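You operate a simulated robot arm through the tools that you are given. There is no shell and no other tool. Be economical: measure what you need, move in short steps, check, and stop when the job is done.

Carry out the task below with a simulated robot arm. There is one attempt and no reset: what you move stays moved.

TASK
Dose the shots on the mix card into the cup and stir it smooth with the blue stick.
Fine: Slide the cup back out to stir it, put the stick back and leave the shot dial and the other cups as they are.

Only the result counts: the job must be done as asked and must still hold three seconds after the hand-in. Knocking over, shifting, dropping, spilling or breaking anything else fails it.

THE ROBOT
A 6-joint arm with a two-finger parallel gripper, fixed in place. Base frame: the origin is at the foot of the arm, x ahead of it, y to its left, z up; the work surface is at about z = 850. Readings come in mm, degrees, newtons and seconds.
With the tool pointing down near the work surface it reaches from about 240 to 640 mm from the base axis. Its first joint turns from -66.0 to 66.0 degrees. Payload 2.7 kg.
The TCP is the grasp point between the finger pads, 23 mm short of the fingertips. In the tool frame z runs along the fingers and y along their closing line. The gripper opens to 94 mm. The fingers are 38 mm wide and 10 mm thick; the gripper's body (54 by 96 mm) begins 39 mm behind the TCP.
Orientation is told as [roll, pitch, yaw] about the base's x, y, z axes, in that order, counted from this pose: with the fingers straight down and closing along the base's y, the tool's x points along the base's -x, its y along +y and its z along -z.

THE INTERFACE
- The arm moves only by the tool drive_tool. Its argument "commands" is a list of rows, each an object of numbers (a shift or turn left out is 0, a gripper value left out holds the last): "x", "y", "z": the shift along the tool's x, y, z in mm; "ax", "ay", "az": the turn, a rotation vector about the tool's x, y, z in degrees. In form: [{"x": .., "y": .., "z": .., "ax": .., "ay": .., "az": ..}, ...]. A call has 1 to 20 rows; each row is the pose to reach, as a shift and turn from the pose commanded when the call began, along the tool's axes at that moment. "hand" is the opening in per cent of the stroke, from 0 (shut) to 100 (fully open), set as the call begins (left out, the last holds). Each row takes 0.2 s and may step no farther than 50 mm and 8.6 degrees from the row before; otherwise, or with a gripper value out of range, the whole call is refused. Where a pose cannot be reached the arm comes as near as it can. A force on the tool above 70 N (or 10 N above the force at the start of the call, whichever is more), or a blocked arm, ends the call early, and 0.2 s more pass. The fingers move at their own pace (about 45 mm/s each) and stop on an object; they squeeze with about 39 N. The grip force told is the motor's: it shows also when the fingers shut on nothing. Time passes only in rows, and 0.2 s behind the last, so rows that repeat a pose let the fingers close. It gives the time, the measured TCP pose, the force on the tool (base axes), the opening and the grip force at its end, in the units of the frame above (readings bear some noise), with the torque about the TCP (base axes, N m) and any sound that the robot's microphone picked up.
- Cameras (640 x 400 px; columns grow to the right, rows downward): "scene" is fixed at [86.1, -441.2, 1406.9]; the picture's right is [0.67, -0.75, 0.00], its down [-0.40, -0.36, -0.84] and it looks along [0.63, 0.56, -0.54] (base axes); focal length 362 px, centre (320, 200). "wrist" rides on the gripper at [86, 16, -75] in the tool frame; the picture's right is [-0.18, 0.98, 0.00], its down [-0.58, -0.11, -0.81] and it looks along [-0.79, -0.15, 0.59] (tool axes); focal length 243 px, centre (320, 200). There is no depth. A picture from a camera that has moved, and an enlarged one, comes with that camera's place and axes in the base frame and with its lens.
- capture(camera): a new picture of that camera. No time passes.
- zoom(camera, box): a new picture of the part [left, top, right, bottom] of that camera's present view, enlarged. No time passes.
- job_done(): hands the job in; it is judged then, once.

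Work in short steps. Places have to be worked out from the pictures, the camera data and where the tool is seen: move nearer, look again, correct. Check each grasp and each placing, and mend what went wrong. You have 120 turns and 76 pictures in all, those below and enlarged ones among them. Open the gripper and draw the arm clear of the work before you hand the job in, unless the task says otherwise; then end with one line.

The tools are called by a JSON object that holds its "fn" and its "kwargs". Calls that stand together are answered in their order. drive_tool: Moves the arm, as the interface text tells. Its arguments: {"type":"object","properties":{"commands":{"type":"array"},"hand":{"type":"number"}},"required":["commands"]} The other tools are called the same way: capture (camera) takes a picture; zoom (camera, box) takes an enlarged picture of a part of a camera's view; job_done () hands the job in.

At the start:

```text
t: 0.0
position: [394.3, -154.1, 1187.9]
orientation: [0.1, -0.1, -0.1]
force: [-0.9, 0.1, -0.7]
wrist_torque: [-0.01, 0.02, -0.02]
width: 94.1
finger_force: 0.0
```

scene: 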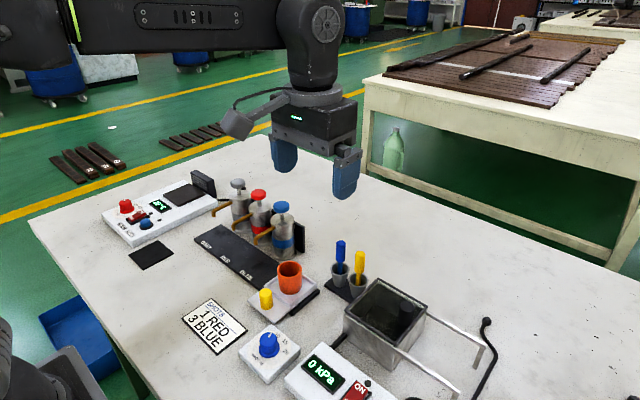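
wrist: 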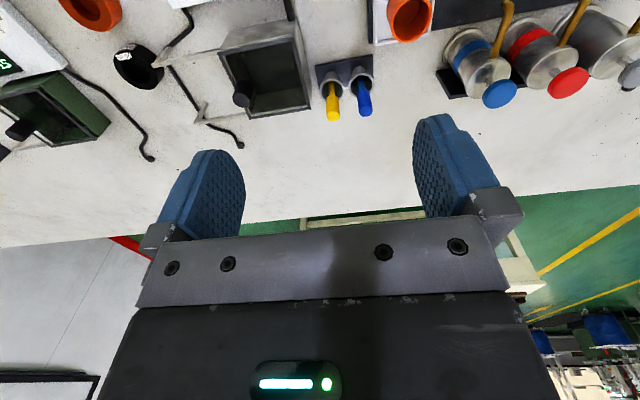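

The scene shows a mix card (1 RED, 3 BLUE), three pump bottles, a sled with the orange cup, and sticks in holders. I'll zoom in for details.

{"fn": "zoom", "kwargs": {"camera": "scene", "box": [180, 170, 340, 270]}}

{"fn": "zoom", "kwargs": {"camera": "scene", "box": [180, 230, 400, 370]}}

{"fn": "zoom", "kwargs": {"camera": "scene", "box": [240, 220, 400, 320]}}

```text
4.00 times, centred on (260, 220) of scene
camera zoom: at [86.1, -441.2, 1406.9], right [0.67, -0.75, 0.0], down [-0.4, -0.36, -0.84], along [0.63, 0.56, -0.54], focal length 1447 px, centre (560, 120)
```

zoom: 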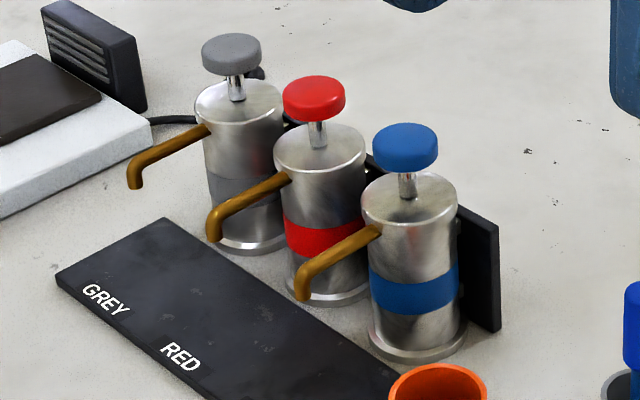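

```text
2.86 times, centred on (290, 300) of scene
camera zoom: at [86.1, -441.2, 1406.9], right [0.67, -0.75, 0.0], down [-0.4, -0.36, -0.84], along [0.63, 0.56, -0.54], focal length 1034 px, centre (406, -86)
```

zoom: 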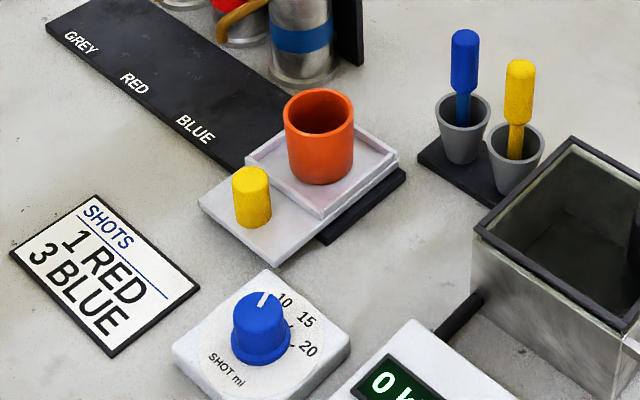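

```text
4.00 times, centred on (320, 270) of scene
camera zoom: at [86.1, -441.2, 1406.9], right [0.67, -0.75, 0.0], down [-0.4, -0.36, -0.84], along [0.63, 0.56, -0.54], focal length 1447 px, centre (320, -80)
```

zoom: 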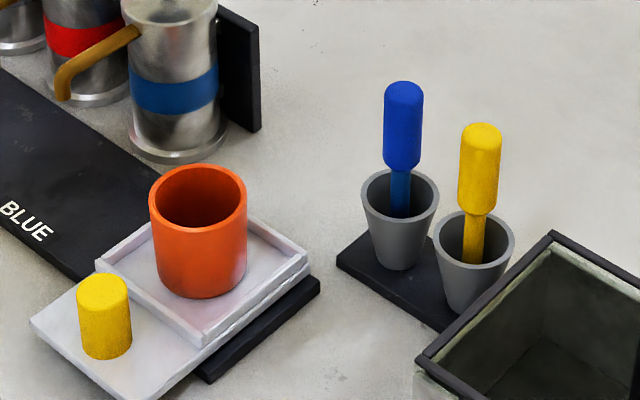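

Estimates: cup ≈(427,-58), yellow knob ≈(369,-53, top 907), bottles at x≈501 with y≈39 (blue), 112 (red), spout at x≈426. I'll move above the yellow knob and look.

{"fn": "drive_tool", "kwargs": {"commands": [{"x": 5, "y": 20, "z": 40}, {"x": 10, "y": 40, "z": 80}, {"x": 15, "y": 60, "z": 120}, {"x": 20, "y": 80, "z": 160}, {"x": 25, "y": 101, "z": 200}, {"x": 25, "y": 101, "z": 220}, {"x": 25, "y": 101, "z": 220}], "hand": 55}}

{"fn": "capture", "kwargs": {"camera": "wrist"}}

{"fn": "zoom", "kwargs": {"camera": "scene", "box": [200, 190, 360, 340]}}

```text
t: 1.6
position: [368.1, -54.6, 965.4]
orientation: [0.1, -0.1, 0.0]
force: [-0.3, 0.0, 0.5]
wrist_torque: [-0.02, 0.0, 0.0]
width: 51.6
finger_force: 0.0
```

```text
70 pictures are left
camera wrist: at [281.0, -38.3, 1041.1], right [0.18, 0.98, 0.0], down [0.58, -0.11, 0.81], along [0.79, -0.15, -0.59], focal length 243 px, centre (320, 200)
```

wrist: 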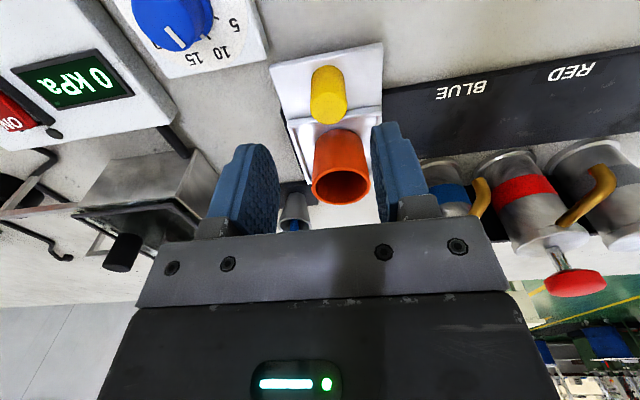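

```text
2.67 times, centred on (280, 265) of scene
camera zoom: at [86.1, -441.2, 1406.9], right [0.67, -0.75, 0.0], down [-0.4, -0.36, -0.84], along [0.63, 0.56, -0.54], focal length 965 px, centre (427, 27)
```

zoom: 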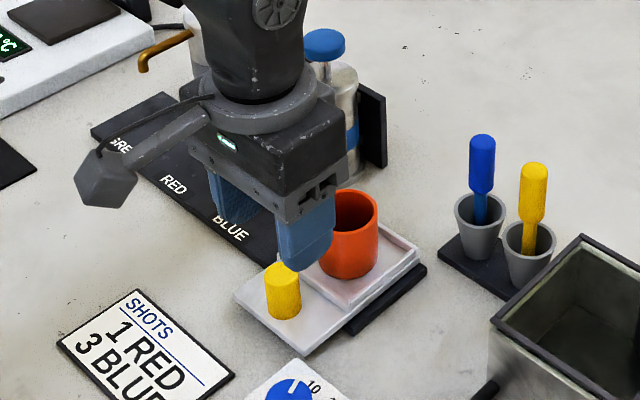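

The knob reads at about (370,-50) from the wrist view. I'll lower onto it (TCP z≈893) and close.

{"fn": "drive_tool", "kwargs": {"commands": [{"x": -2, "y": 4.5, "z": 20}, {"x": -2, "y": 4.5, "z": 50}, {"x": -2, "y": 4.5, "z": 70}, {"x": -2, "y": 4.5, "z": 70}]}}

{"fn": "drive_tool", "kwargs": {"commands": [{"z": 0}, {"z": 0}, {"z": 0}, {"z": 0}], "hand": 0}}

{"fn": "capture", "kwargs": {"camera": "wrist"}}

```text
t: 2.6
position: [372.5, -47.8, 896.2]
orientation: [0.0, -0.1, -0.1]
force: [0.7, 0.3, -0.6]
wrist_torque: [0.02, 0.01, 0.0]
width: 51.7
finger_force: 0.1
```

```text
t: 3.6
position: [371.9, -47.5, 897.4]
orientation: [0.0, -0.1, 0.0]
force: [0.2, -2.2, -3.2]
wrist_torque: [0.56, -0.21, -0.05]
width: 23.9
finger_force: 45.3
```

```text
68 pictures are left
camera wrist: at [285.9, -30.8, 972.7], right [0.18, 0.98, 0.0], down [0.58, -0.11, 0.81], along [0.79, -0.15, -0.59], focal length 243 px, centre (320, 200)
```

wrist: 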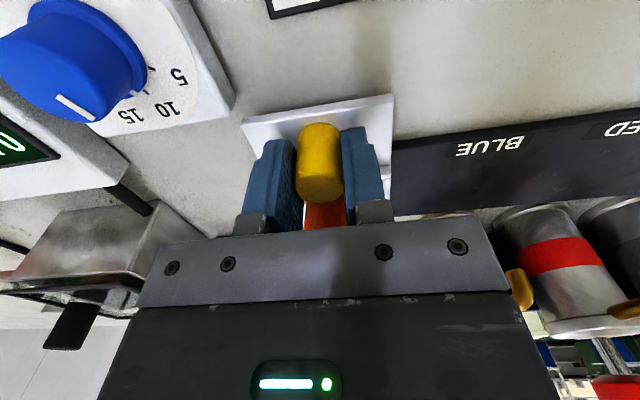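

The knob is gripped (24 mm wide, y≈-48). I'll slide the carriage gently along +y and watch the forces.

{"fn": "drive_tool", "kwargs": {"commands": [{"y": 8}, {"y": 20}, {"y": 35}, {"y": 50}, {"y": 65}, {"y": 80}, {"y": 95}, {"y": 95}]}}

{"fn": "zoom", "kwargs": {"camera": "scene", "box": [180, 170, 340, 330]}}

{"fn": "capture", "kwargs": {"camera": "wrist"}}

```text
t: 5.4
position: [373.1, 46.9, 896.2]
orientation: [0.1, -0.3, -0.1]
force: [26.5, 2.8, -25.0]
wrist_torque: [-0.54, 0.36, -0.05]
width: 23.8
finger_force: 45.5
```

```text
2.50 times, centred on (260, 250) of scene
camera zoom: at [87.1, -441.1, 1406.9], right [0.67, -0.75, 0.0], down [-0.4, -0.36, -0.84], along [0.63, 0.56, -0.54], focal length 904 px, centre (470, 75)
```

zoom: 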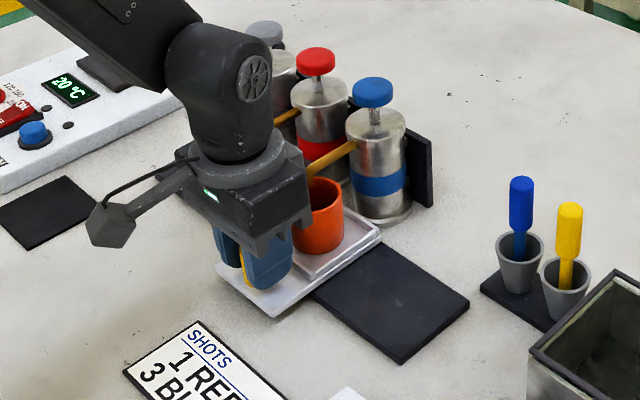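

```text
66 pictures are left
camera wrist: at [285.3, 62.3, 972.6], right [0.18, 0.98, 0.0], down [0.58, -0.11, 0.81], along [0.8, -0.15, -0.59], focal length 243 px, centre (320, 200)
```

wrist: 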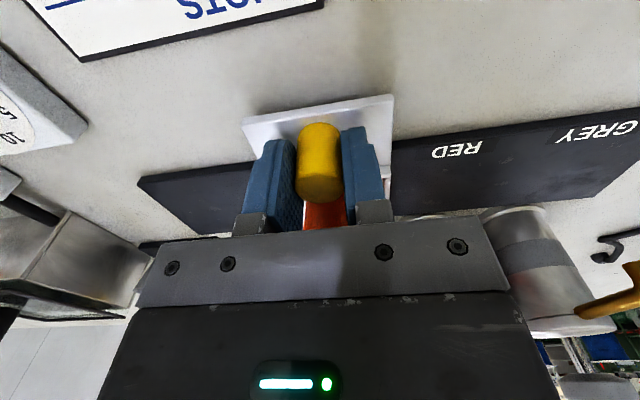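

Sliding works; the cup is near the blue spout now. I go on to red (another ~72 mm), easing the side load slightly.

{"fn": "drive_tool", "kwargs": {"commands": [{"x": -1, "y": 0}, {"x": -1, "y": 12}, {"x": -1, "y": 27}, {"x": -1, "y": 42}, {"x": -1, "y": 57}, {"x": -1, "y": 72}, {"x": -1, "y": 72}]}}

{"fn": "zoom", "kwargs": {"camera": "scene", "box": [180, 170, 340, 330]}}

{"fn": "capture", "kwargs": {"camera": "wrist"}}

```text
t: 7.0
position: [372.7, 116.4, 897.1]
orientation: [-0.1, 0.1, 0.1]
force: [3.4, 2.0, -33.9]
wrist_torque: [0.7, 0.27, 0.02]
width: 23.9
finger_force: 44.3
```

```text
2.50 times, centred on (260, 250) of scene
camera zoom: at [86.6, -441.1, 1406.9], right [0.67, -0.75, 0.0], down [-0.4, -0.36, -0.84], along [0.63, 0.56, -0.54], focal length 904 px, centre (470, 75)
```

zoom: 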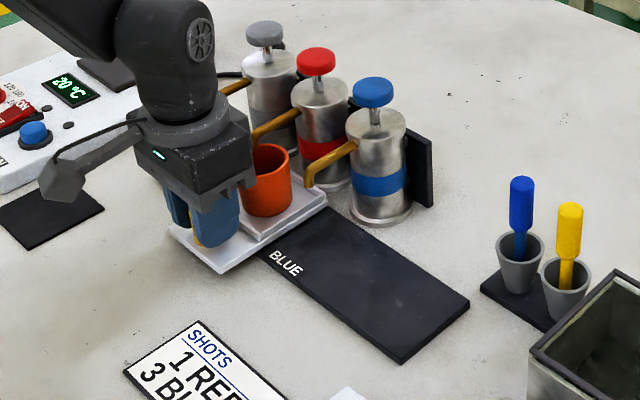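

```text
64 pictures are left
camera wrist: at [285.9, 133.2, 973.7], right [0.18, 0.98, 0.0], down [0.58, -0.11, 0.8], along [0.79, -0.15, -0.59], focal length 243 px, centre (320, 200)
```

wrist: 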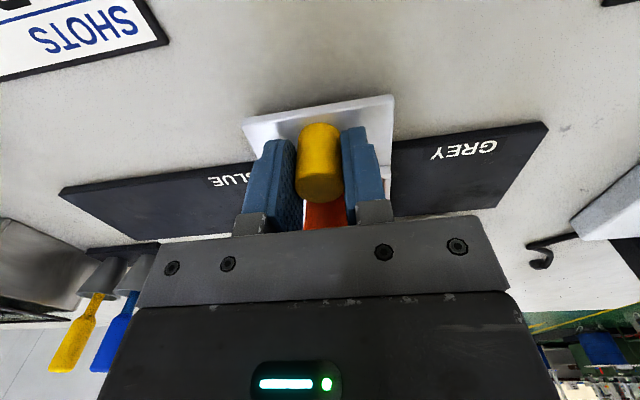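

Now at the red station approx. I release, lift straight up, and inspect the cup/spout alignment.

{"fn": "drive_tool", "kwargs": {"commands": [{"z": 0}, {"z": 0}, {"z": 0}], "hand": 55}}

{"fn": "drive_tool", "kwargs": {"commands": [{"z": -15}, {"z": -45}, {"z": -90, "x": 10}, {"z": -130, "x": 30}, {"z": -170, "x": 50}, {"z": -180, "x": 60}, {"z": -180, "x": 60}]}}

{"fn": "capture", "kwargs": {"camera": "wrist"}}

{"fn": "zoom", "kwargs": {"camera": "scene", "box": [200, 170, 300, 270]}}

```text
t: 7.8
position: [374.3, 116.9, 898.4]
orientation: [-0.1, -0.1, 0.1]
force: [1.0, -0.1, -0.5]
wrist_torque: [-0.01, 0.02, -0.04]
width: 51.8
finger_force: 0.0
```

```text
t: 9.4
position: [310.2, 119.1, 1076.2]
orientation: [-0.1, 0.0, 0.1]
force: [0.3, -0.2, 0.4]
wrist_torque: [-0.02, -0.01, 0.02]
width: 51.5
finger_force: 0.1
```

```text
63 pictures are left
camera wrist: at [223.5, 136.4, 1152.6], right [0.18, 0.98, 0.0], down [0.58, -0.11, 0.81], along [0.79, -0.15, -0.59], focal length 243 px, centre (320, 200)
```

wrist: 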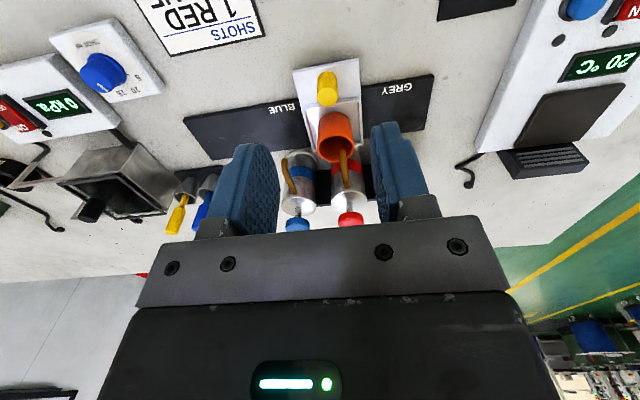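

```text
4.00 times, centred on (250, 220) of scene
camera zoom: at [86.1, -441.2, 1406.9], right [0.67, -0.75, 0.0], down [-0.4, -0.36, -0.84], along [0.63, 0.56, -0.54], focal length 1447 px, centre (600, 120)
```

zoom: 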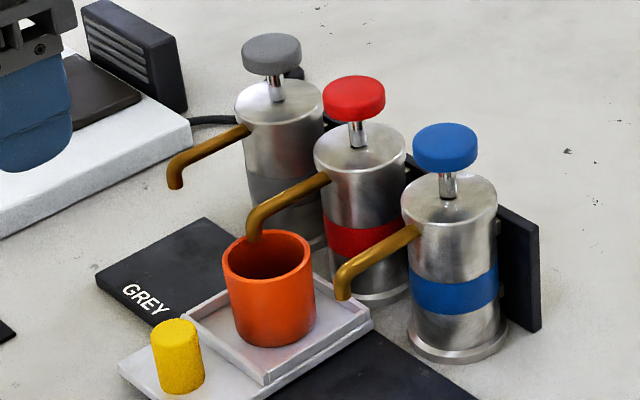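

{"fn": "zoom", "kwargs": {"camera": "wrist", "box": [270, 60, 390, 240]}}

```text
2.22 times, centred on (330, 150) of wrist
camera zoom: at [223.5, 136.4, 1152.6], right [0.18, 0.98, 0.0], down [0.58, -0.11, 0.81], along [0.79, -0.15, -0.59], focal length 539 px, centre (298, 311)
```

zoom: 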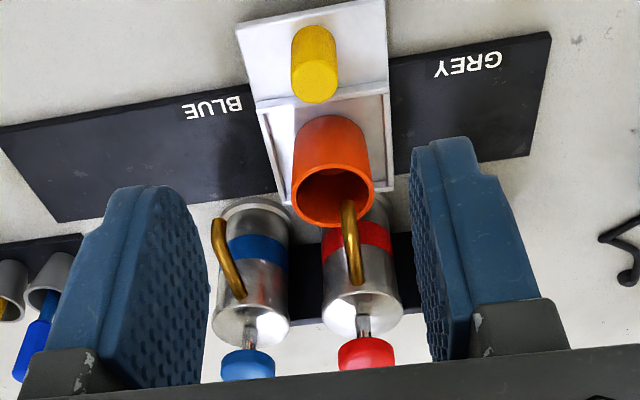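

The red spout is ~8 mm further +y than the cup centre; I'll regrasp the knob and shift +8 mm to centre it, rather than risk drips.

{"fn": "drive_tool", "kwargs": {"commands": [{"x": -30, "z": 30}, {"x": -60, "z": 70}, {"x": -61, "z": 115, "y": -1}, {"x": -61, "z": 155, "y": -1}, {"x": -61, "z": 179, "y": -1}, {"x": -61, "z": 179, "y": -1}]}}

{"fn": "drive_tool", "kwargs": {"commands": [{"z": 0}, {"z": 0}, {"z": 0}, {"z": 0}], "hand": 0}}

{"fn": "drive_tool", "kwargs": {"commands": [{"y": 4}, {"y": 8}, {"y": 8}]}}

```text
t: 10.8
position: [370.6, 118.5, 896.1]
orientation: [0.1, -0.1, 0.1]
force: [0.6, -0.6, -0.2]
wrist_torque: [0.01, 0.03, -0.02]
width: 51.6
finger_force: 0.1
```

```text
t: 11.8
position: [370.4, 119.1, 895.4]
orientation: [0.0, -0.1, 0.0]
force: [0.1, 1.3, -4.9]
wrist_torque: [0.73, -0.26, 0.0]
width: 23.7
finger_force: 45.3
```

```text
t: 12.6
position: [370.6, 126.3, 896.9]
orientation: [-0.2, 0.2, -0.1]
force: [-2.6, -2.8, -32.2]
wrist_torque: [0.66, -0.84, -0.09]
width: 23.6
finger_force: 44.7
```

Release and lift, then move above the red pump with closed fingers for a look.

{"fn": "drive_tool", "kwargs": {"commands": [{"z": 0}, {"z": 0}, {"z": 0}], "hand": 55}}

{"fn": "drive_tool", "kwargs": {"commands": [{"z": -15}, {"z": -45}, {"z": -90, "x": 10}, {"z": -130, "x": 30}, {"z": -170, "x": 30}, {"z": -180, "x": 30}, {"z": -180, "x": 30}]}}

{"fn": "capture", "kwargs": {"camera": "wrist"}}

{"fn": "zoom", "kwargs": {"camera": "scene", "box": [200, 170, 300, 270]}}

```text
t: 13.4
position: [371.9, 126.9, 897.9]
orientation: [0.0, -0.1, 0.0]
force: [0.2, 0.1, -0.4]
wrist_torque: [-0.01, 0.02, 0.0]
width: 51.6
finger_force: 0.1
```

```text
t: 15.0
position: [344.4, 125.0, 1079.2]
orientation: [-0.1, -0.1, 0.0]
force: [0.0, 0.5, 0.1]
wrist_torque: [-0.02, 0.01, -0.01]
width: 51.7
finger_force: 0.0
```

```text
60 pictures are left
camera wrist: at [256.8, 141.0, 1155.3], right [0.18, 0.98, 0.0], down [0.58, -0.11, 0.81], along [0.79, -0.15, -0.59], focal length 243 px, centre (320, 200)
```

wrist: 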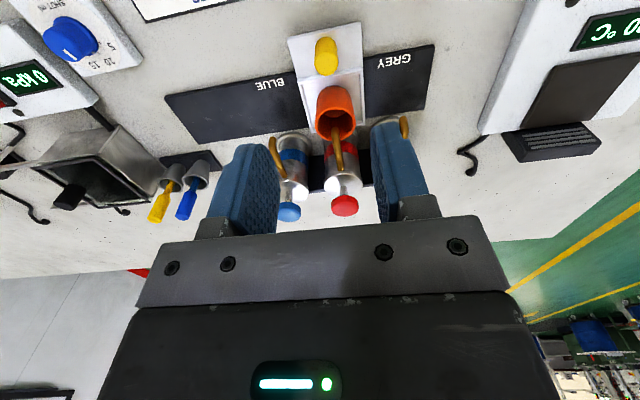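

```text
4.00 times, centred on (250, 220) of scene
camera zoom: at [86.1, -441.2, 1406.9], right [0.67, -0.75, 0.0], down [-0.4, -0.36, -0.84], along [0.63, 0.56, -0.54], focal length 1447 px, centre (600, 120)
```

zoom: 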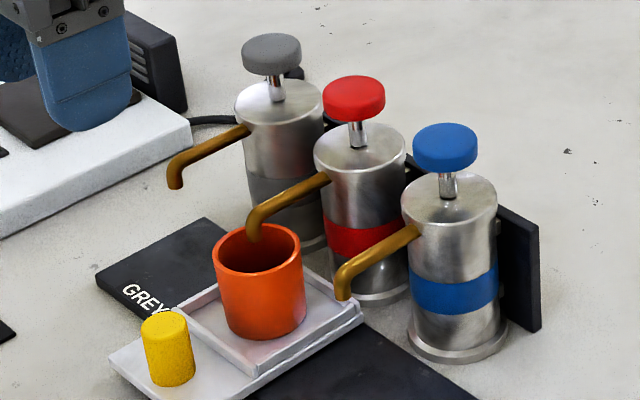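

Cup is centred under the red spout. The red cap is at about (511,124); I move there closed at height, then look.

{"fn": "drive_tool", "kwargs": {"commands": [{"x": -40}, {"x": -85}, {"x": -125}, {"x": -155}, {"x": -167, "y": -1}, {"x": -167, "y": -1, "z": 30}, {"x": -167, "y": -1, "z": 45}, {"x": -167, "y": -1, "z": 45}], "hand": 0}}

{"fn": "capture", "kwargs": {"camera": "wrist"}}

{"fn": "zoom", "kwargs": {"camera": "scene", "box": [210, 140, 330, 230]}}

```text
t: 16.8
position: [511.7, 123.8, 1036.4]
orientation: [0.0, -0.1, 0.0]
force: [-0.1, 0.3, 0.2]
wrist_torque: [-0.01, 0.0, 0.0]
width: 0.0
finger_force: 39.1
```

```text
58 pictures are left
camera wrist: at [424.7, 140.2, 1111.9], right [0.18, 0.98, 0.0], down [0.58, -0.11, 0.81], along [0.79, -0.15, -0.59], focal length 243 px, centre (320, 200)
```

wrist: 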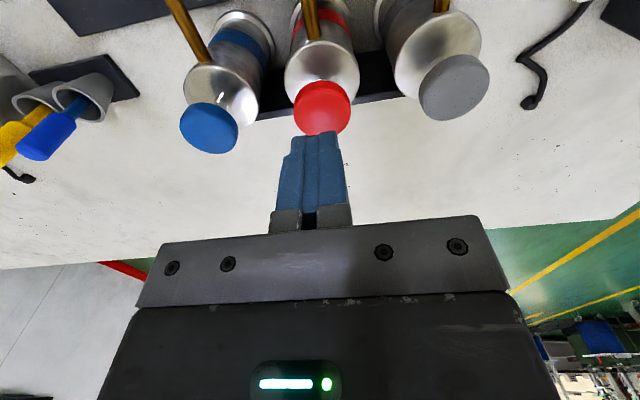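

```text
4.44 times, centred on (270, 185) of scene
camera zoom: at [86.1, -441.2, 1406.9], right [0.67, -0.75, 0.0], down [-0.4, -0.36, -0.84], along [0.63, 0.56, -0.54], focal length 1608 px, centre (542, 267)
```

zoom: 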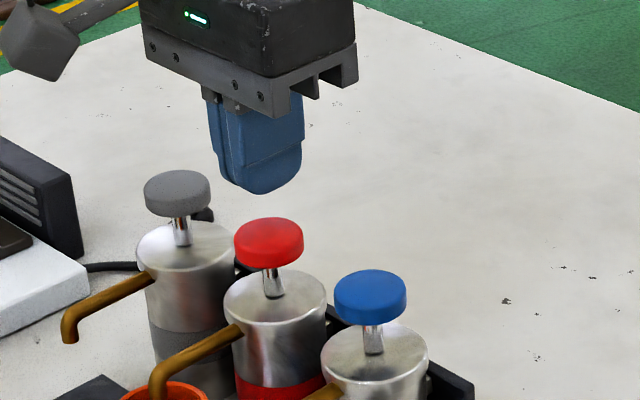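

Cap centre ≈(507.5,125.5), top z≈984. I shift slightly and lower to just above it, then press slowly.

{"fn": "drive_tool", "kwargs": {"commands": [{"x": 4, "y": 1.5, "z": 10}, {"x": 4, "y": 1.5, "z": 24}, {"x": 4, "y": 1.5, "z": 24}]}}

{"fn": "drive_tool", "kwargs": {"commands": [{"z": 2}, {"z": 4}, {"z": 6}, {"z": 8}, {"z": 10}]}}

```text
t: 17.6
position: [506.6, 125.7, 1011.2]
orientation: [0.0, 0.1, -0.1]
force: [0.5, -0.4, -0.1]
wrist_torque: [0.03, 0.01, 0.0]
width: 0.0
finger_force: 38.8
```

```text
t: 18.8
position: [507.8, 125.0, 999.3]
orientation: [0.0, -0.1, 0.0]
force: [2.5, -1.7, 5.2]
wrist_torque: [-0.03, 0.02, 0.03]
width: 0.0
finger_force: 38.5
```

Contact with light force 5 N. I continue the stroke down.

{"fn": "drive_tool", "kwargs": {"commands": [{"z": 2.5}, {"z": 5}, {"z": 7.5}, {"z": 10}, {"z": 12}, {"z": 14}, {"z": 14}]}}

```text
t: 20.4
position: [506.7, 126.5, 989.8]
orientation: [0.1, -0.4, 0.0]
force: [-8.6, -5.6, 36.6]
wrist_torque: [-0.1, 0.58, -0.03]
width: 0.0
finger_force: 39.2
```

Force rose to 37 N with the pose lagging 4 mm, so likely near the bottom. I look for the dispense.

{"fn": "zoom", "kwargs": {"camera": "scene", "box": [200, 170, 300, 270]}}

```text
4.00 times, centred on (250, 220) of scene
camera zoom: at [85.3, -441.5, 1406.9], right [0.67, -0.75, 0.0], down [-0.4, -0.36, -0.84], along [0.63, 0.56, -0.54], focal length 1447 px, centre (600, 120)
```

zoom: 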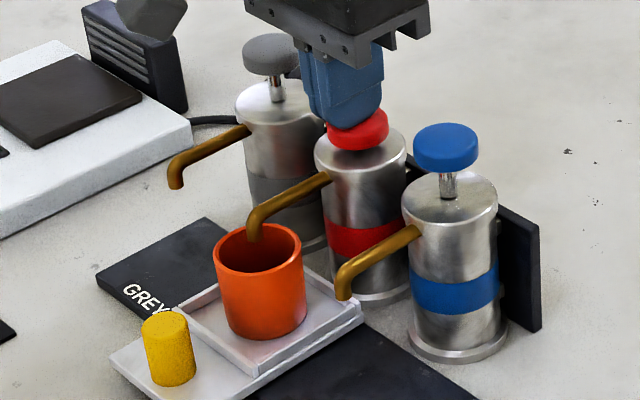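

The cap is nearly flush with the bottle. I push slightly more to confirm the hard stop.

{"fn": "drive_tool", "kwargs": {"commands": [{"z": 1}, {"z": 2}, {"z": 3}, {"z": 3}]}}

```text
t: 21.4
position: [506.5, 125.6, 989.5]
orientation: [0.2, -0.8, 0.0]
force: [-12.8, 1.0, 47.8]
wrist_torque: [-0.01, 0.86, 0.02]
width: 0.0
finger_force: 38.9
```

Hard stop at TCP z≈989.6, so a full stroke. I lift off and check the cup and the cap's return.

{"fn": "drive_tool", "kwargs": {"commands": [{"z": -8}, {"z": -20}, {"z": -40}, {"z": -60}, {"z": -60}]}}

{"fn": "zoom", "kwargs": {"camera": "scene", "box": [200, 170, 300, 270]}}

```text
t: 22.6
position: [507.6, 125.8, 1042.8]
orientation: [-0.1, 0.0, 0.1]
force: [0.8, 0.3, -0.2]
wrist_torque: [0.01, 0.0, -0.01]
width: 0.4
finger_force: 38.9
```

```text
4.00 times, centred on (250, 220) of scene
camera zoom: at [86.1, -441.2, 1406.9], right [0.67, -0.75, 0.0], down [-0.4, -0.36, -0.84], along [0.63, 0.56, -0.54], focal length 1447 px, centre (600, 120)
```

zoom: 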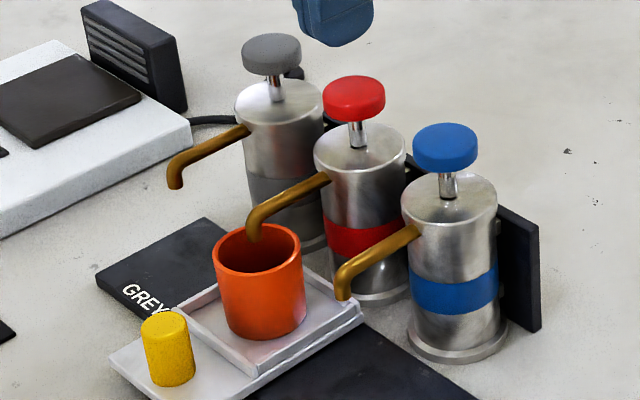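

Cap returned fully. Now I return to the knob at (371,126) and grip it.

{"fn": "drive_tool", "kwargs": {"commands": [{"z": -35}, {"x": 45, "z": -35}, {"x": 90, "z": -35}, {"x": 125, "z": -30}, {"x": 136, "z": 0}, {"x": 136, "z": 40}, {"x": 136, "z": 80}, {"x": 136, "z": 120}, {"x": 136, "z": 146}, {"x": 136, "z": 146}], "hand": 55}}

{"fn": "drive_tool", "kwargs": {"commands": [{"z": 0}, {"z": 0}, {"z": 0}, {"z": 0}], "hand": 0}}

```text
t: 24.8
position: [372.3, 126.9, 896.2]
orientation: [0.1, -0.1, 0.0]
force: [-0.8, 0.8, 0.2]
wrist_torque: [-0.01, -0.05, 0.02]
width: 51.5
finger_force: 0.1
```

```text
t: 25.8
position: [371.5, 126.4, 896.1]
orientation: [0.0, -0.1, 0.0]
force: [0.9, -1.8, -2.9]
wrist_torque: [0.58, 0.0, 0.01]
width: 23.8
finger_force: 45.5
```

Gripped. I slide 73 mm back to the blue spout, release and check.

{"fn": "drive_tool", "kwargs": {"commands": [{"y": -6}, {"y": -18}, {"y": -32}, {"y": -46}, {"y": -60}, {"y": -73}, {"y": -73}]}}

{"fn": "drive_tool", "kwargs": {"commands": [{"z": 0}, {"z": 0}, {"z": 0}], "hand": 55}}

{"fn": "drive_tool", "kwargs": {"commands": [{"z": -15}, {"z": -45}, {"z": -90, "x": 10}, {"z": -130, "x": 30}, {"z": -170, "x": 30}, {"z": -180, "x": 30}, {"z": -180, "x": 30}]}}

{"fn": "zoom", "kwargs": {"camera": "scene", "box": [200, 170, 300, 270]}}

{"fn": "zoom", "kwargs": {"camera": "wrist", "box": [270, 60, 390, 240]}}

```text
t: 27.4
position: [371.2, 53.4, 897.8]
orientation: [-0.2, 0.0, 0.0]
force: [19.4, -2.9, -35.0]
wrist_torque: [0.56, 0.04, 0.02]
width: 24.0
finger_force: 45.1
```

```text
t: 28.2
position: [369.3, 53.4, 898.2]
orientation: [0.1, -0.1, -0.1]
force: [0.2, -0.2, -1.2]
wrist_torque: [-0.01, -0.01, -0.02]
width: 51.6
finger_force: 0.0
```

```text
t: 29.8
position: [341.9, 53.4, 1078.7]
orientation: [-0.1, -0.1, 0.0]
force: [-0.1, 0.3, 0.2]
wrist_torque: [0.01, 0.02, 0.01]
width: 51.5
finger_force: 0.2
```

```text
4.00 times, centred on (250, 220) of scene
camera zoom: at [86.1, -441.2, 1406.9], right [0.67, -0.75, 0.0], down [-0.4, -0.36, -0.84], along [0.63, 0.56, -0.54], focal length 1447 px, centre (600, 120)
```

zoom: 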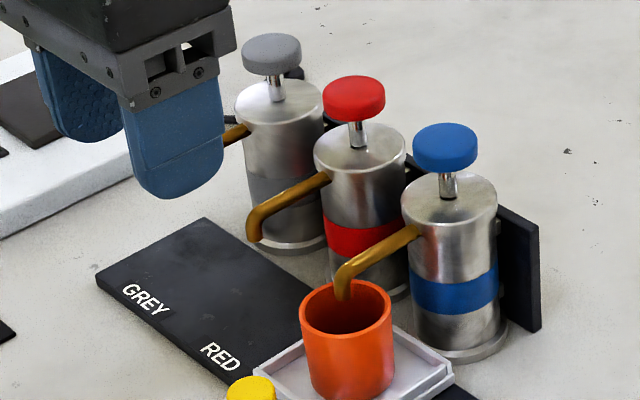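

```text
2.22 times, centred on (330, 150) of wrist
camera zoom: at [254.7, 69.4, 1153.9], right [0.18, 0.98, 0.0], down [0.58, -0.11, 0.81], along [0.79, -0.15, -0.59], focal length 539 px, centre (298, 311)
```

zoom: 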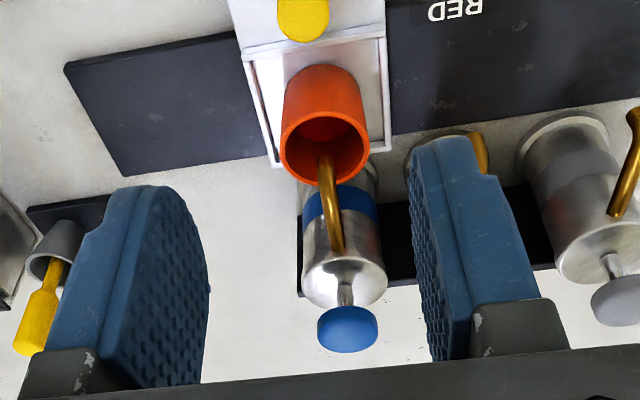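

The cup is centred under the blue spout, with red liquid visible inside. I move over the blue pump and press it to the stop.

{"fn": "drive_tool", "kwargs": {"commands": [{"x": -40}, {"x": -85}, {"x": -125}, {"x": -155}, {"x": -165.5, "y": -1}, {"x": -165.5, "y": -1, "z": 30}, {"x": -165.5, "y": -1, "z": 60}, {"x": -165.5, "y": -1, "z": 68}, {"x": -165.5, "y": -1, "z": 68}], "hand": 0}}

{"fn": "zoom", "kwargs": {"camera": "scene", "box": [240, 170, 340, 270]}}

{"fn": "capture", "kwargs": {"camera": "wrist"}}

```text
t: 31.8
position: [504.3, 51.4, 1009.9]
orientation: [0.1, -0.1, -0.1]
force: [-0.2, 0.7, -0.3]
wrist_torque: [-0.01, 0.0, 0.02]
width: 0.0
finger_force: 38.9
```

```text
4.00 times, centred on (290, 220) of scene
camera zoom: at [86.1, -441.2, 1406.9], right [0.67, -0.75, 0.0], down [-0.4, -0.36, -0.84], along [0.63, 0.56, -0.54], focal length 1447 px, centre (440, 120)
```

zoom: 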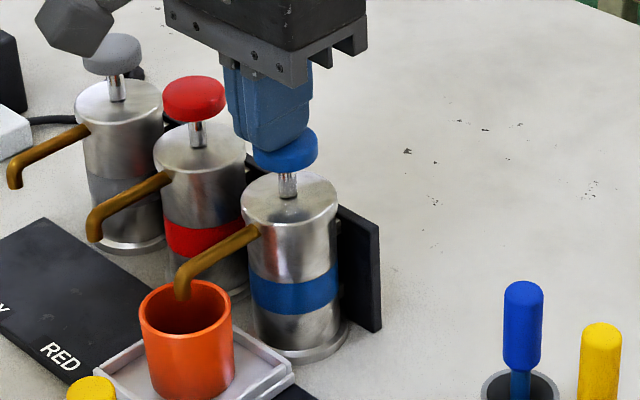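

```text
51 pictures are left
camera wrist: at [417.8, 67.4, 1085.2], right [0.18, 0.98, 0.0], down [0.58, -0.11, 0.81], along [0.79, -0.15, -0.59], focal length 243 px, centre (320, 200)
```

wrist: 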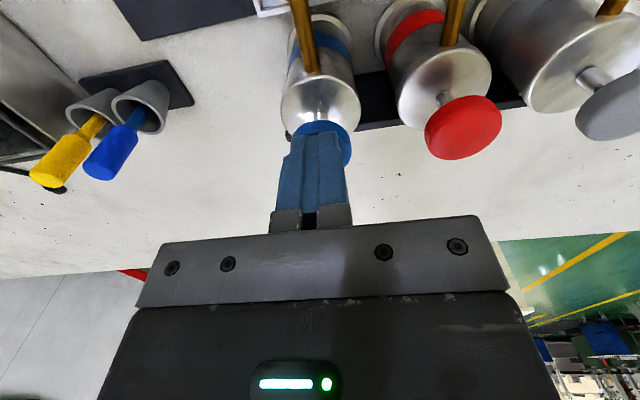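

Well over the blue cap. First blue press: 27 mm command in small steps, which matched ~48 N at the stop on red.

{"fn": "drive_tool", "kwargs": {"commands": [{"x": -2, "y": 1, "z": 4}, {"x": -2, "y": 1, "z": 8}, {"x": -2, "y": 1, "z": 11}, {"x": -2, "y": 1, "z": 14}, {"x": -2, "y": 1, "z": 17}, {"x": -2, "y": 1, "z": 20}, {"x": -2, "y": 1, "z": 23}, {"x": -2, "y": 1, "z": 25}, {"x": -2, "y": 1, "z": 26.5}, {"x": -2, "y": 1, "z": 26.5}]}}

{"fn": "drive_tool", "kwargs": {"commands": [{"z": -4}, {"z": -9}, {"z": -14}, {"z": -19}, {"z": -26.5}, {"z": -36}, {"z": -36}, {"z": -36}]}}

{"fn": "zoom", "kwargs": {"camera": "scene", "box": [240, 170, 340, 270]}}

```text
t: 34.0
position: [508.7, 53.6, 989.2]
orientation: [-0.1, -0.5, 0.1]
force: [-17.3, -6.9, 50.3]
wrist_torque: [-0.19, 1.03, 0.13]
width: 0.0
finger_force: 38.9
```

```text
t: 35.8
position: [508.2, 52.7, 1018.1]
orientation: [0.0, -0.1, 0.0]
force: [0.0, 0.1, -0.3]
wrist_torque: [0.03, -0.01, -0.01]
width: 0.0
finger_force: 39.3
```

```text
4.00 times, centred on (290, 220) of scene
camera zoom: at [86.1, -441.2, 1406.9], right [0.67, -0.75, 0.0], down [-0.4, -0.36, -0.84], along [0.63, 0.56, -0.54], focal length 1447 px, centre (440, 120)
```

zoom: 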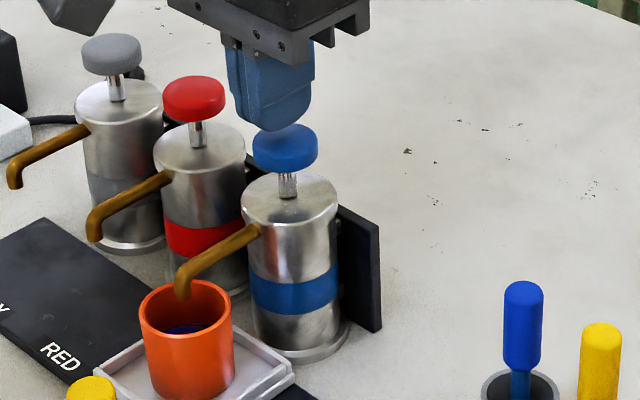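

First blue shot delivered (blue liquid visible) and the cap is back up. Second press.

{"fn": "drive_tool", "kwargs": {"commands": [{"z": 9}, {"z": 16}, {"z": 20}, {"z": 23}, {"z": 26}, {"z": 29}, {"z": 32}, {"z": 34}, {"z": 36}, {"z": 36}]}}

{"fn": "drive_tool", "kwargs": {"commands": [{"z": -4}, {"z": -9}, {"z": -14}, {"z": -19}, {"z": -26.5}, {"z": -36}, {"z": -36}, {"z": -36}]}}

{"fn": "zoom", "kwargs": {"camera": "scene", "box": [240, 170, 340, 270]}}

```text
t: 38.0
position: [508.3, 52.7, 990.2]
orientation: [0.0, -0.5, 0.1]
force: [-22.6, 11.5, 53.7]
wrist_torque: [0.27, 1.19, -0.11]
width: 0.0
finger_force: 39.3
```

```text
t: 39.8
position: [507.5, 51.2, 1018.7]
orientation: [0.0, 0.0, 0.0]
force: [-0.7, 0.5, -0.1]
wrist_torque: [0.0, 0.01, 0.0]
width: 0.3
finger_force: 38.5
```

```text
4.00 times, centred on (290, 220) of scene
camera zoom: at [86.1, -441.2, 1406.9], right [0.67, -0.75, 0.0], down [-0.4, -0.36, -0.84], along [0.63, 0.56, -0.54], focal length 1447 px, centre (440, 120)
```

zoom: 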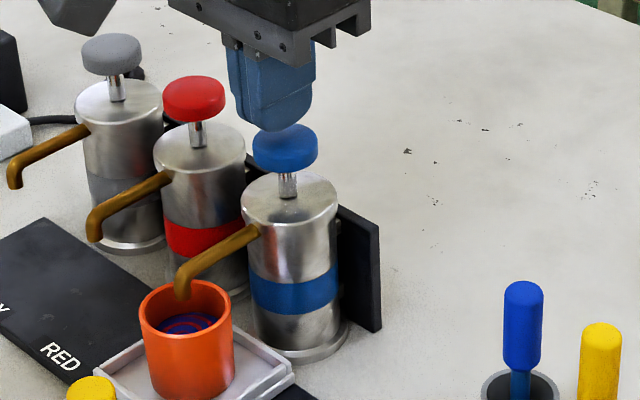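

Level rose; two blue shots in. Third press.

{"fn": "drive_tool", "kwargs": {"commands": [{"z": 9}, {"z": 16}, {"z": 20}, {"z": 23}, {"z": 26}, {"z": 29}, {"z": 32}, {"z": 34}, {"z": 36}, {"z": 36}]}}

{"fn": "drive_tool", "kwargs": {"commands": [{"z": -4}, {"z": -9}, {"z": -14}, {"z": -19}, {"z": -26.5}, {"z": -36}, {"z": -60}, {"z": -70}]}}

{"fn": "zoom", "kwargs": {"camera": "scene", "box": [240, 170, 340, 270]}}

```text
t: 42.0
position: [508.6, 52.9, 989.3]
orientation: [0.0, -0.5, 0.1]
force: [-17.3, -2.2, 49.3]
wrist_torque: [-0.04, 0.96, -0.01]
width: 0.0
finger_force: 38.9
```

```text
t: 43.8
position: [508.7, 52.3, 1055.0]
orientation: [0.0, 0.0, 0.0]
force: [0.7, 0.2, 0.6]
wrist_torque: [0.0, 0.01, -0.02]
width: 0.2
finger_force: 38.6
```

```text
4.00 times, centred on (290, 220) of scene
camera zoom: at [86.1, -441.2, 1406.9], right [0.67, -0.75, 0.0], down [-0.4, -0.36, -0.84], along [0.63, 0.56, -0.54], focal length 1447 px, centre (440, 120)
```

zoom: 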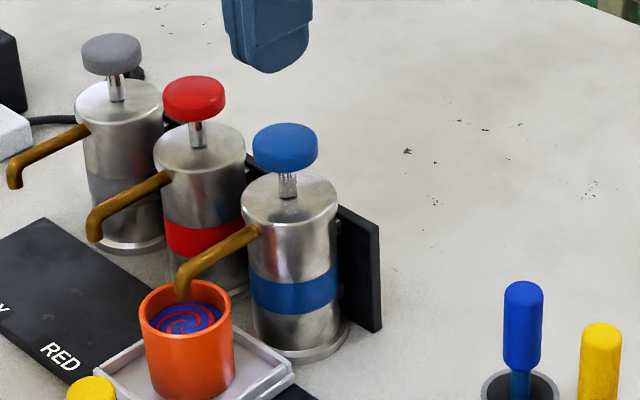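

All four shots are in with an unmixed swirl. I return to the knob and grip it to slide the cup back out slowly.

{"fn": "drive_tool", "kwargs": {"commands": [{"z": -25}, {"x": 45, "z": -25}, {"x": 90, "z": -25}, {"x": 125, "z": -15}, {"x": 138, "z": 10, "y": 1}, {"x": 138, "z": 50, "y": 1}, {"x": 138, "z": 95, "y": 1}, {"x": 138, "z": 135, "y": 1}, {"x": 138, "z": 158, "y": 1}, {"x": 138, "z": 158, "y": 1}], "hand": 55}}

{"fn": "drive_tool", "kwargs": {"commands": [{"z": 0}, {"z": 0}, {"z": 0}, {"z": 0}], "hand": 0}}

```text
t: 46.0
position: [370.7, 51.6, 894.8]
orientation: [0.1, -0.1, 0.1]
force: [0.3, -0.2, 0.0]
wrist_torque: [0.03, -0.02, 0.01]
width: 51.8
finger_force: 0.0
```

```text
t: 47.0
position: [368.7, 51.1, 896.2]
orientation: [0.0, 0.0, 0.0]
force: [1.1, -1.9, -4.6]
wrist_torque: [0.6, -0.06, 0.01]
width: 23.9
finger_force: 45.1
```

Gripped at y≈52. I slide −100 mm slowly to the starting place.

{"fn": "drive_tool", "kwargs": {"commands": [{"y": -3}, {"y": -8}, {"y": -14}, {"y": -21}, {"y": -28}, {"y": -35}, {"y": -42}, {"y": -49}, {"y": -56}, {"y": -63}, {"y": -70}, {"y": -77}, {"y": -83}, {"y": -89}, {"y": -94}, {"y": -98}, {"y": -100}, {"y": -100}]}}

{"fn": "drive_tool", "kwargs": {"commands": [{"z": 0}, {"z": 0}, {"z": 0}], "hand": 55}}

{"fn": "drive_tool", "kwargs": {"commands": [{"z": -15}, {"z": -45}, {"z": -90, "x": 10}, {"z": -130, "x": 30}, {"z": -150, "x": 30}, {"z": -150, "x": 30}]}}

{"fn": "capture", "kwargs": {"camera": "wrist"}}

{"fn": "zoom", "kwargs": {"camera": "scene", "box": [240, 220, 400, 320]}}

```text
t: 50.8
position: [370.5, -46.0, 895.8]
orientation: [0.0, 0.1, 0.0]
force: [2.9, -1.2, -39.7]
wrist_torque: [0.61, 0.0, -0.01]
width: 23.7
finger_force: 45.0
```

```text
t: 51.6
position: [371.1, -45.7, 896.3]
orientation: [0.0, -0.1, 0.0]
force: [-0.5, -0.3, -0.2]
wrist_torque: [-0.03, 0.02, -0.01]
width: 51.8
finger_force: 0.1
```

```text
t: 53.0
position: [340.5, -47.5, 1045.3]
orientation: [0.0, -0.1, 0.0]
force: [0.0, 0.3, 0.2]
wrist_torque: [-0.03, 0.01, 0.01]
width: 51.9
finger_force: 0.1
```

```text
47 pictures are left
camera wrist: at [253.4, -30.9, 1122.1], right [0.18, 0.98, 0.0], down [0.58, -0.11, 0.81], along [0.79, -0.15, -0.59], focal length 243 px, centre (320, 200)
```

wrist: 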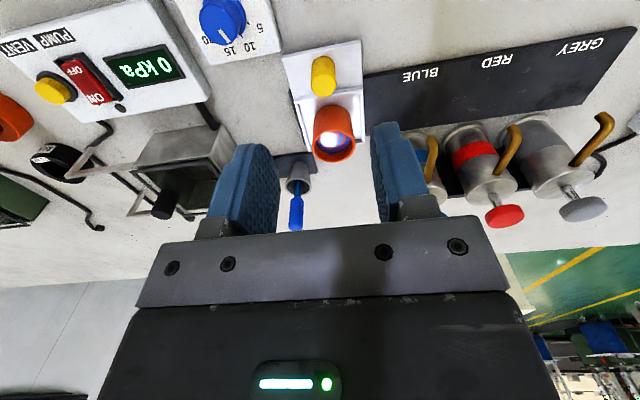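

```text
4.00 times, centred on (320, 270) of scene
camera zoom: at [86.1, -441.2, 1406.9], right [0.67, -0.75, 0.0], down [-0.4, -0.36, -0.84], along [0.63, 0.56, -0.54], focal length 1447 px, centre (320, -80)
```

zoom: 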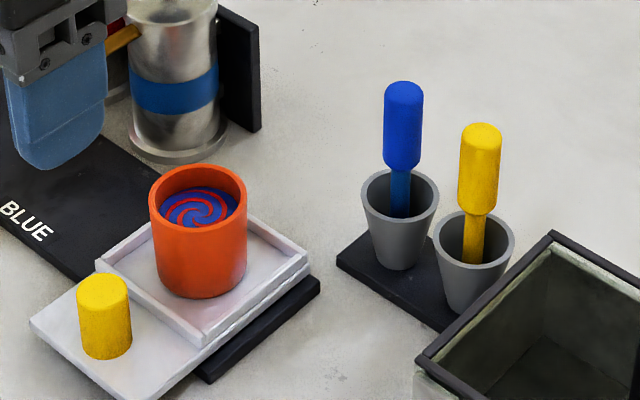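

Cup is back at its original place, nothing spilled. Triangulated the blue stick handle at ≈(514,-113), z≈919–965. I move above it for a close look.

{"fn": "drive_tool", "kwargs": {"commands": [{"x": -40, "y": -15}, {"x": -80, "y": -30}, {"x": -120, "y": -45}, {"x": -155, "y": -60}, {"x": -173.5, "y": -65.5, "z": 10}, {"x": -173.5, "y": -65.5, "z": 20}, {"x": -173.5, "y": -65.5, "z": 20}], "hand": 38}}

{"fn": "capture", "kwargs": {"camera": "wrist"}}

{"fn": "zoom", "kwargs": {"camera": "scene", "box": [280, 170, 420, 290]}}

```text
t: 54.6
position: [516.4, -110.4, 1026.8]
orientation: [0.0, -0.1, 0.0]
force: [-0.3, -0.9, 0.2]
wrist_torque: [0.02, 0.04, 0.0]
width: 35.6
finger_force: 0.1
```

```text
45 pictures are left
camera wrist: at [429.0, -94.1, 1102.7], right [0.18, 0.98, 0.0], down [0.58, -0.11, 0.81], along [0.79, -0.15, -0.59], focal length 243 px, centre (320, 200)
```

wrist: 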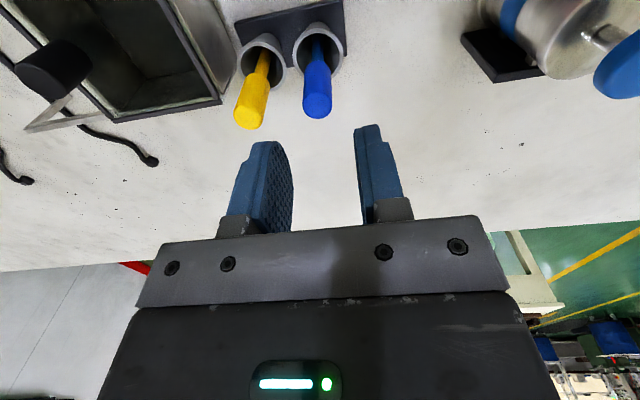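

```text
3.33 times, centred on (350, 230) of scene
camera zoom: at [86.1, -441.2, 1406.9], right [0.67, -0.75, 0.0], down [-0.4, -0.36, -0.84], along [0.63, 0.56, -0.54], focal length 1206 px, centre (220, 100)
```

zoom: 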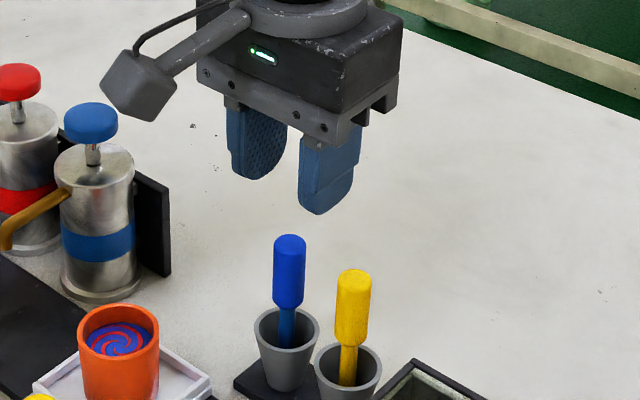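

Handle at ≈(515,-112.5), top 966, lower end 922. I descend to TCP z≈948 and close.

{"fn": "drive_tool", "kwargs": {"commands": [{"x": 1, "y": -0.5, "z": 25}, {"x": 1, "y": -0.5, "z": 50}, {"x": 1, "y": -0.5, "z": 68}, {"x": 1, "y": -0.5, "z": 78}, {"x": 1, "y": -0.5, "z": 78}]}}

{"fn": "zoom", "kwargs": {"camera": "scene", "box": [280, 170, 420, 290]}}

{"fn": "capture", "kwargs": {"camera": "wrist"}}

```text
t: 55.8
position: [513.8, -112.1, 946.7]
orientation: [0.0, -0.1, 0.0]
force: [-0.4, 0.0, 0.2]
wrist_torque: [0.0, 0.0, 0.01]
width: 35.5
finger_force: 0.0
```

```text
3.33 times, centred on (350, 230) of scene
camera zoom: at [86.1, -441.2, 1406.9], right [0.67, -0.75, 0.0], down [-0.4, -0.36, -0.84], along [0.63, 0.56, -0.54], focal length 1206 px, centre (220, 100)
```

zoom: 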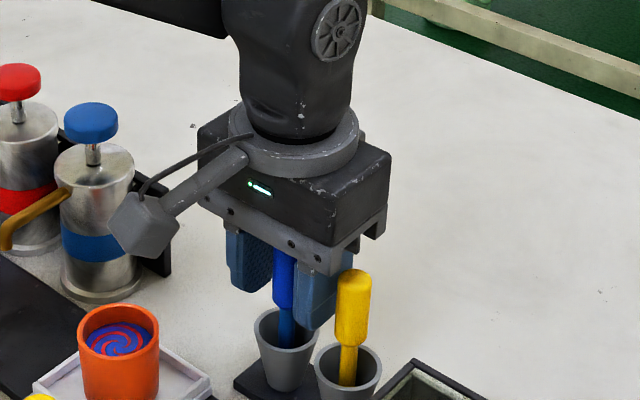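

```text
42 pictures are left
camera wrist: at [426.3, -96.3, 1022.1], right [0.18, 0.98, 0.0], down [0.58, -0.11, 0.81], along [0.79, -0.15, -0.59], focal length 243 px, centre (320, 200)
```

wrist: 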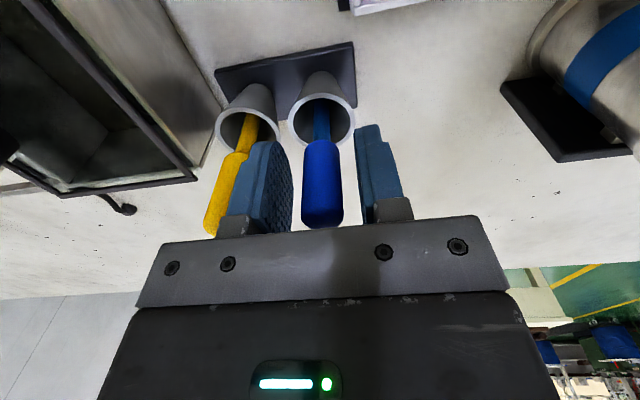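

The blue handle sits between the pads. Close now, then lift.

{"fn": "drive_tool", "kwargs": {"commands": [{"z": 0}, {"z": 0}, {"z": 0}, {"z": 0}], "hand": 0}}

{"fn": "drive_tool", "kwargs": {"commands": [{"z": -10}, {"z": -30}, {"z": -60}, {"z": -90}, {"z": -110}, {"z": -110}]}}

{"fn": "zoom", "kwargs": {"camera": "scene", "box": [280, 150, 420, 290]}}

{"fn": "capture", "kwargs": {"camera": "wrist"}}

```text
t: 56.8
position: [513.0, -113.6, 946.9]
orientation: [0.0, -0.2, 0.0]
force: [0.6, -0.4, -0.2]
wrist_torque: [-0.05, -0.01, -0.07]
width: 17.6
finger_force: 38.9
```

```text
t: 58.2
position: [514.5, -111.4, 1055.7]
orientation: [0.0, 0.0, -0.1]
force: [-0.5, 0.0, -0.2]
wrist_torque: [-0.01, 0.0, -0.03]
width: 17.8
finger_force: 39.0
```

```text
2.86 times, centred on (350, 220) of scene
camera zoom: at [86.1, -441.2, 1406.9], right [0.67, -0.75, 0.0], down [-0.4, -0.36, -0.84], along [0.63, 0.56, -0.54], focal length 1034 px, centre (234, 143)
```

zoom: 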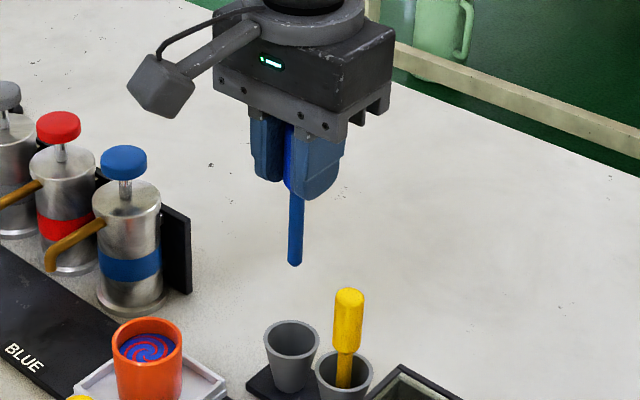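

```text
40 pictures are left
camera wrist: at [426.9, -95.3, 1131.5], right [0.18, 0.98, 0.0], down [0.58, -0.11, 0.81], along [0.79, -0.15, -0.59], focal length 243 px, centre (320, 200)
```

wrist: 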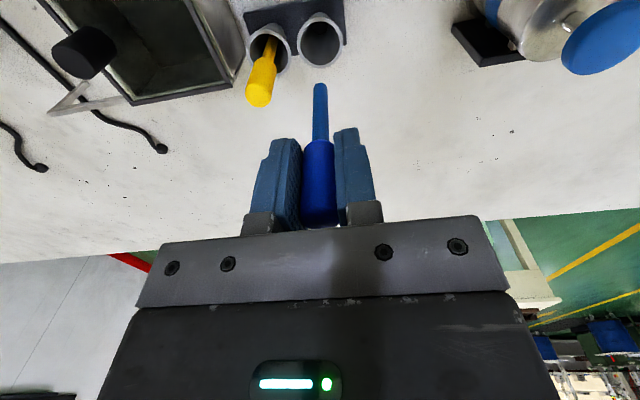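

Stick held vertically, its tip ~90 mm below the TCP. I move it above the cup (≈430,-49) and check alignment before lowering.

{"fn": "drive_tool", "kwargs": {"commands": [{"x": 20, "y": 15}, {"x": 42, "y": 31}, {"x": 64, "y": 47}, {"x": 80, "y": 59}, {"x": 84, "y": 63}, {"x": 84, "y": 63, "z": 15}, {"x": 84, "y": 63, "z": 30}, {"x": 84, "y": 63, "z": 30}]}}

{"fn": "zoom", "kwargs": {"camera": "scene", "box": [240, 190, 340, 310]}}

{"fn": "zoom", "kwargs": {"camera": "wrist", "box": [240, 0, 400, 240]}}

```text
t: 60.0
position: [430.8, -50.6, 1025.7]
orientation: [0.1, -0.1, 0.0]
force: [0.5, 0.1, -0.9]
wrist_torque: [0.02, -0.01, 0.02]
width: 17.2
finger_force: 39.2
```

```text
3.33 times, centred on (290, 250) of scene
camera zoom: at [86.1, -441.2, 1406.9], right [0.67, -0.75, 0.0], down [-0.4, -0.36, -0.84], along [0.63, 0.56, -0.54], focal length 1206 px, centre (420, 33)
```

zoom: 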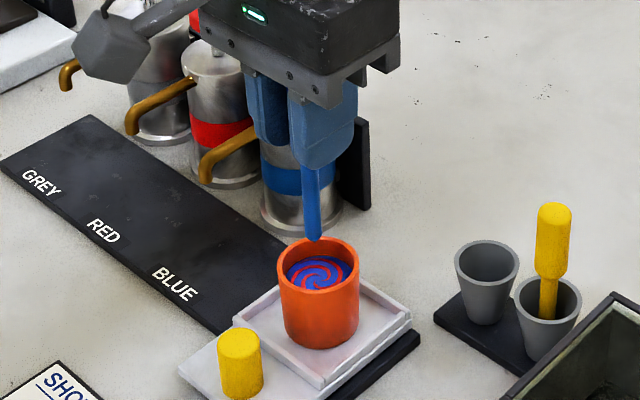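

```text
1.67 times, centred on (320, 120) of wrist
camera zoom: at [344.5, -33.1, 1101.4], right [0.18, 0.98, 0.0], down [0.58, -0.11, 0.81], along [0.79, -0.15, -0.59], focal length 404 px, centre (320, 333)
```

zoom: 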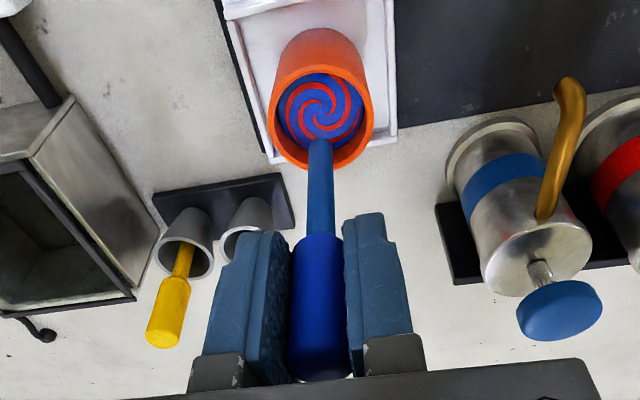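

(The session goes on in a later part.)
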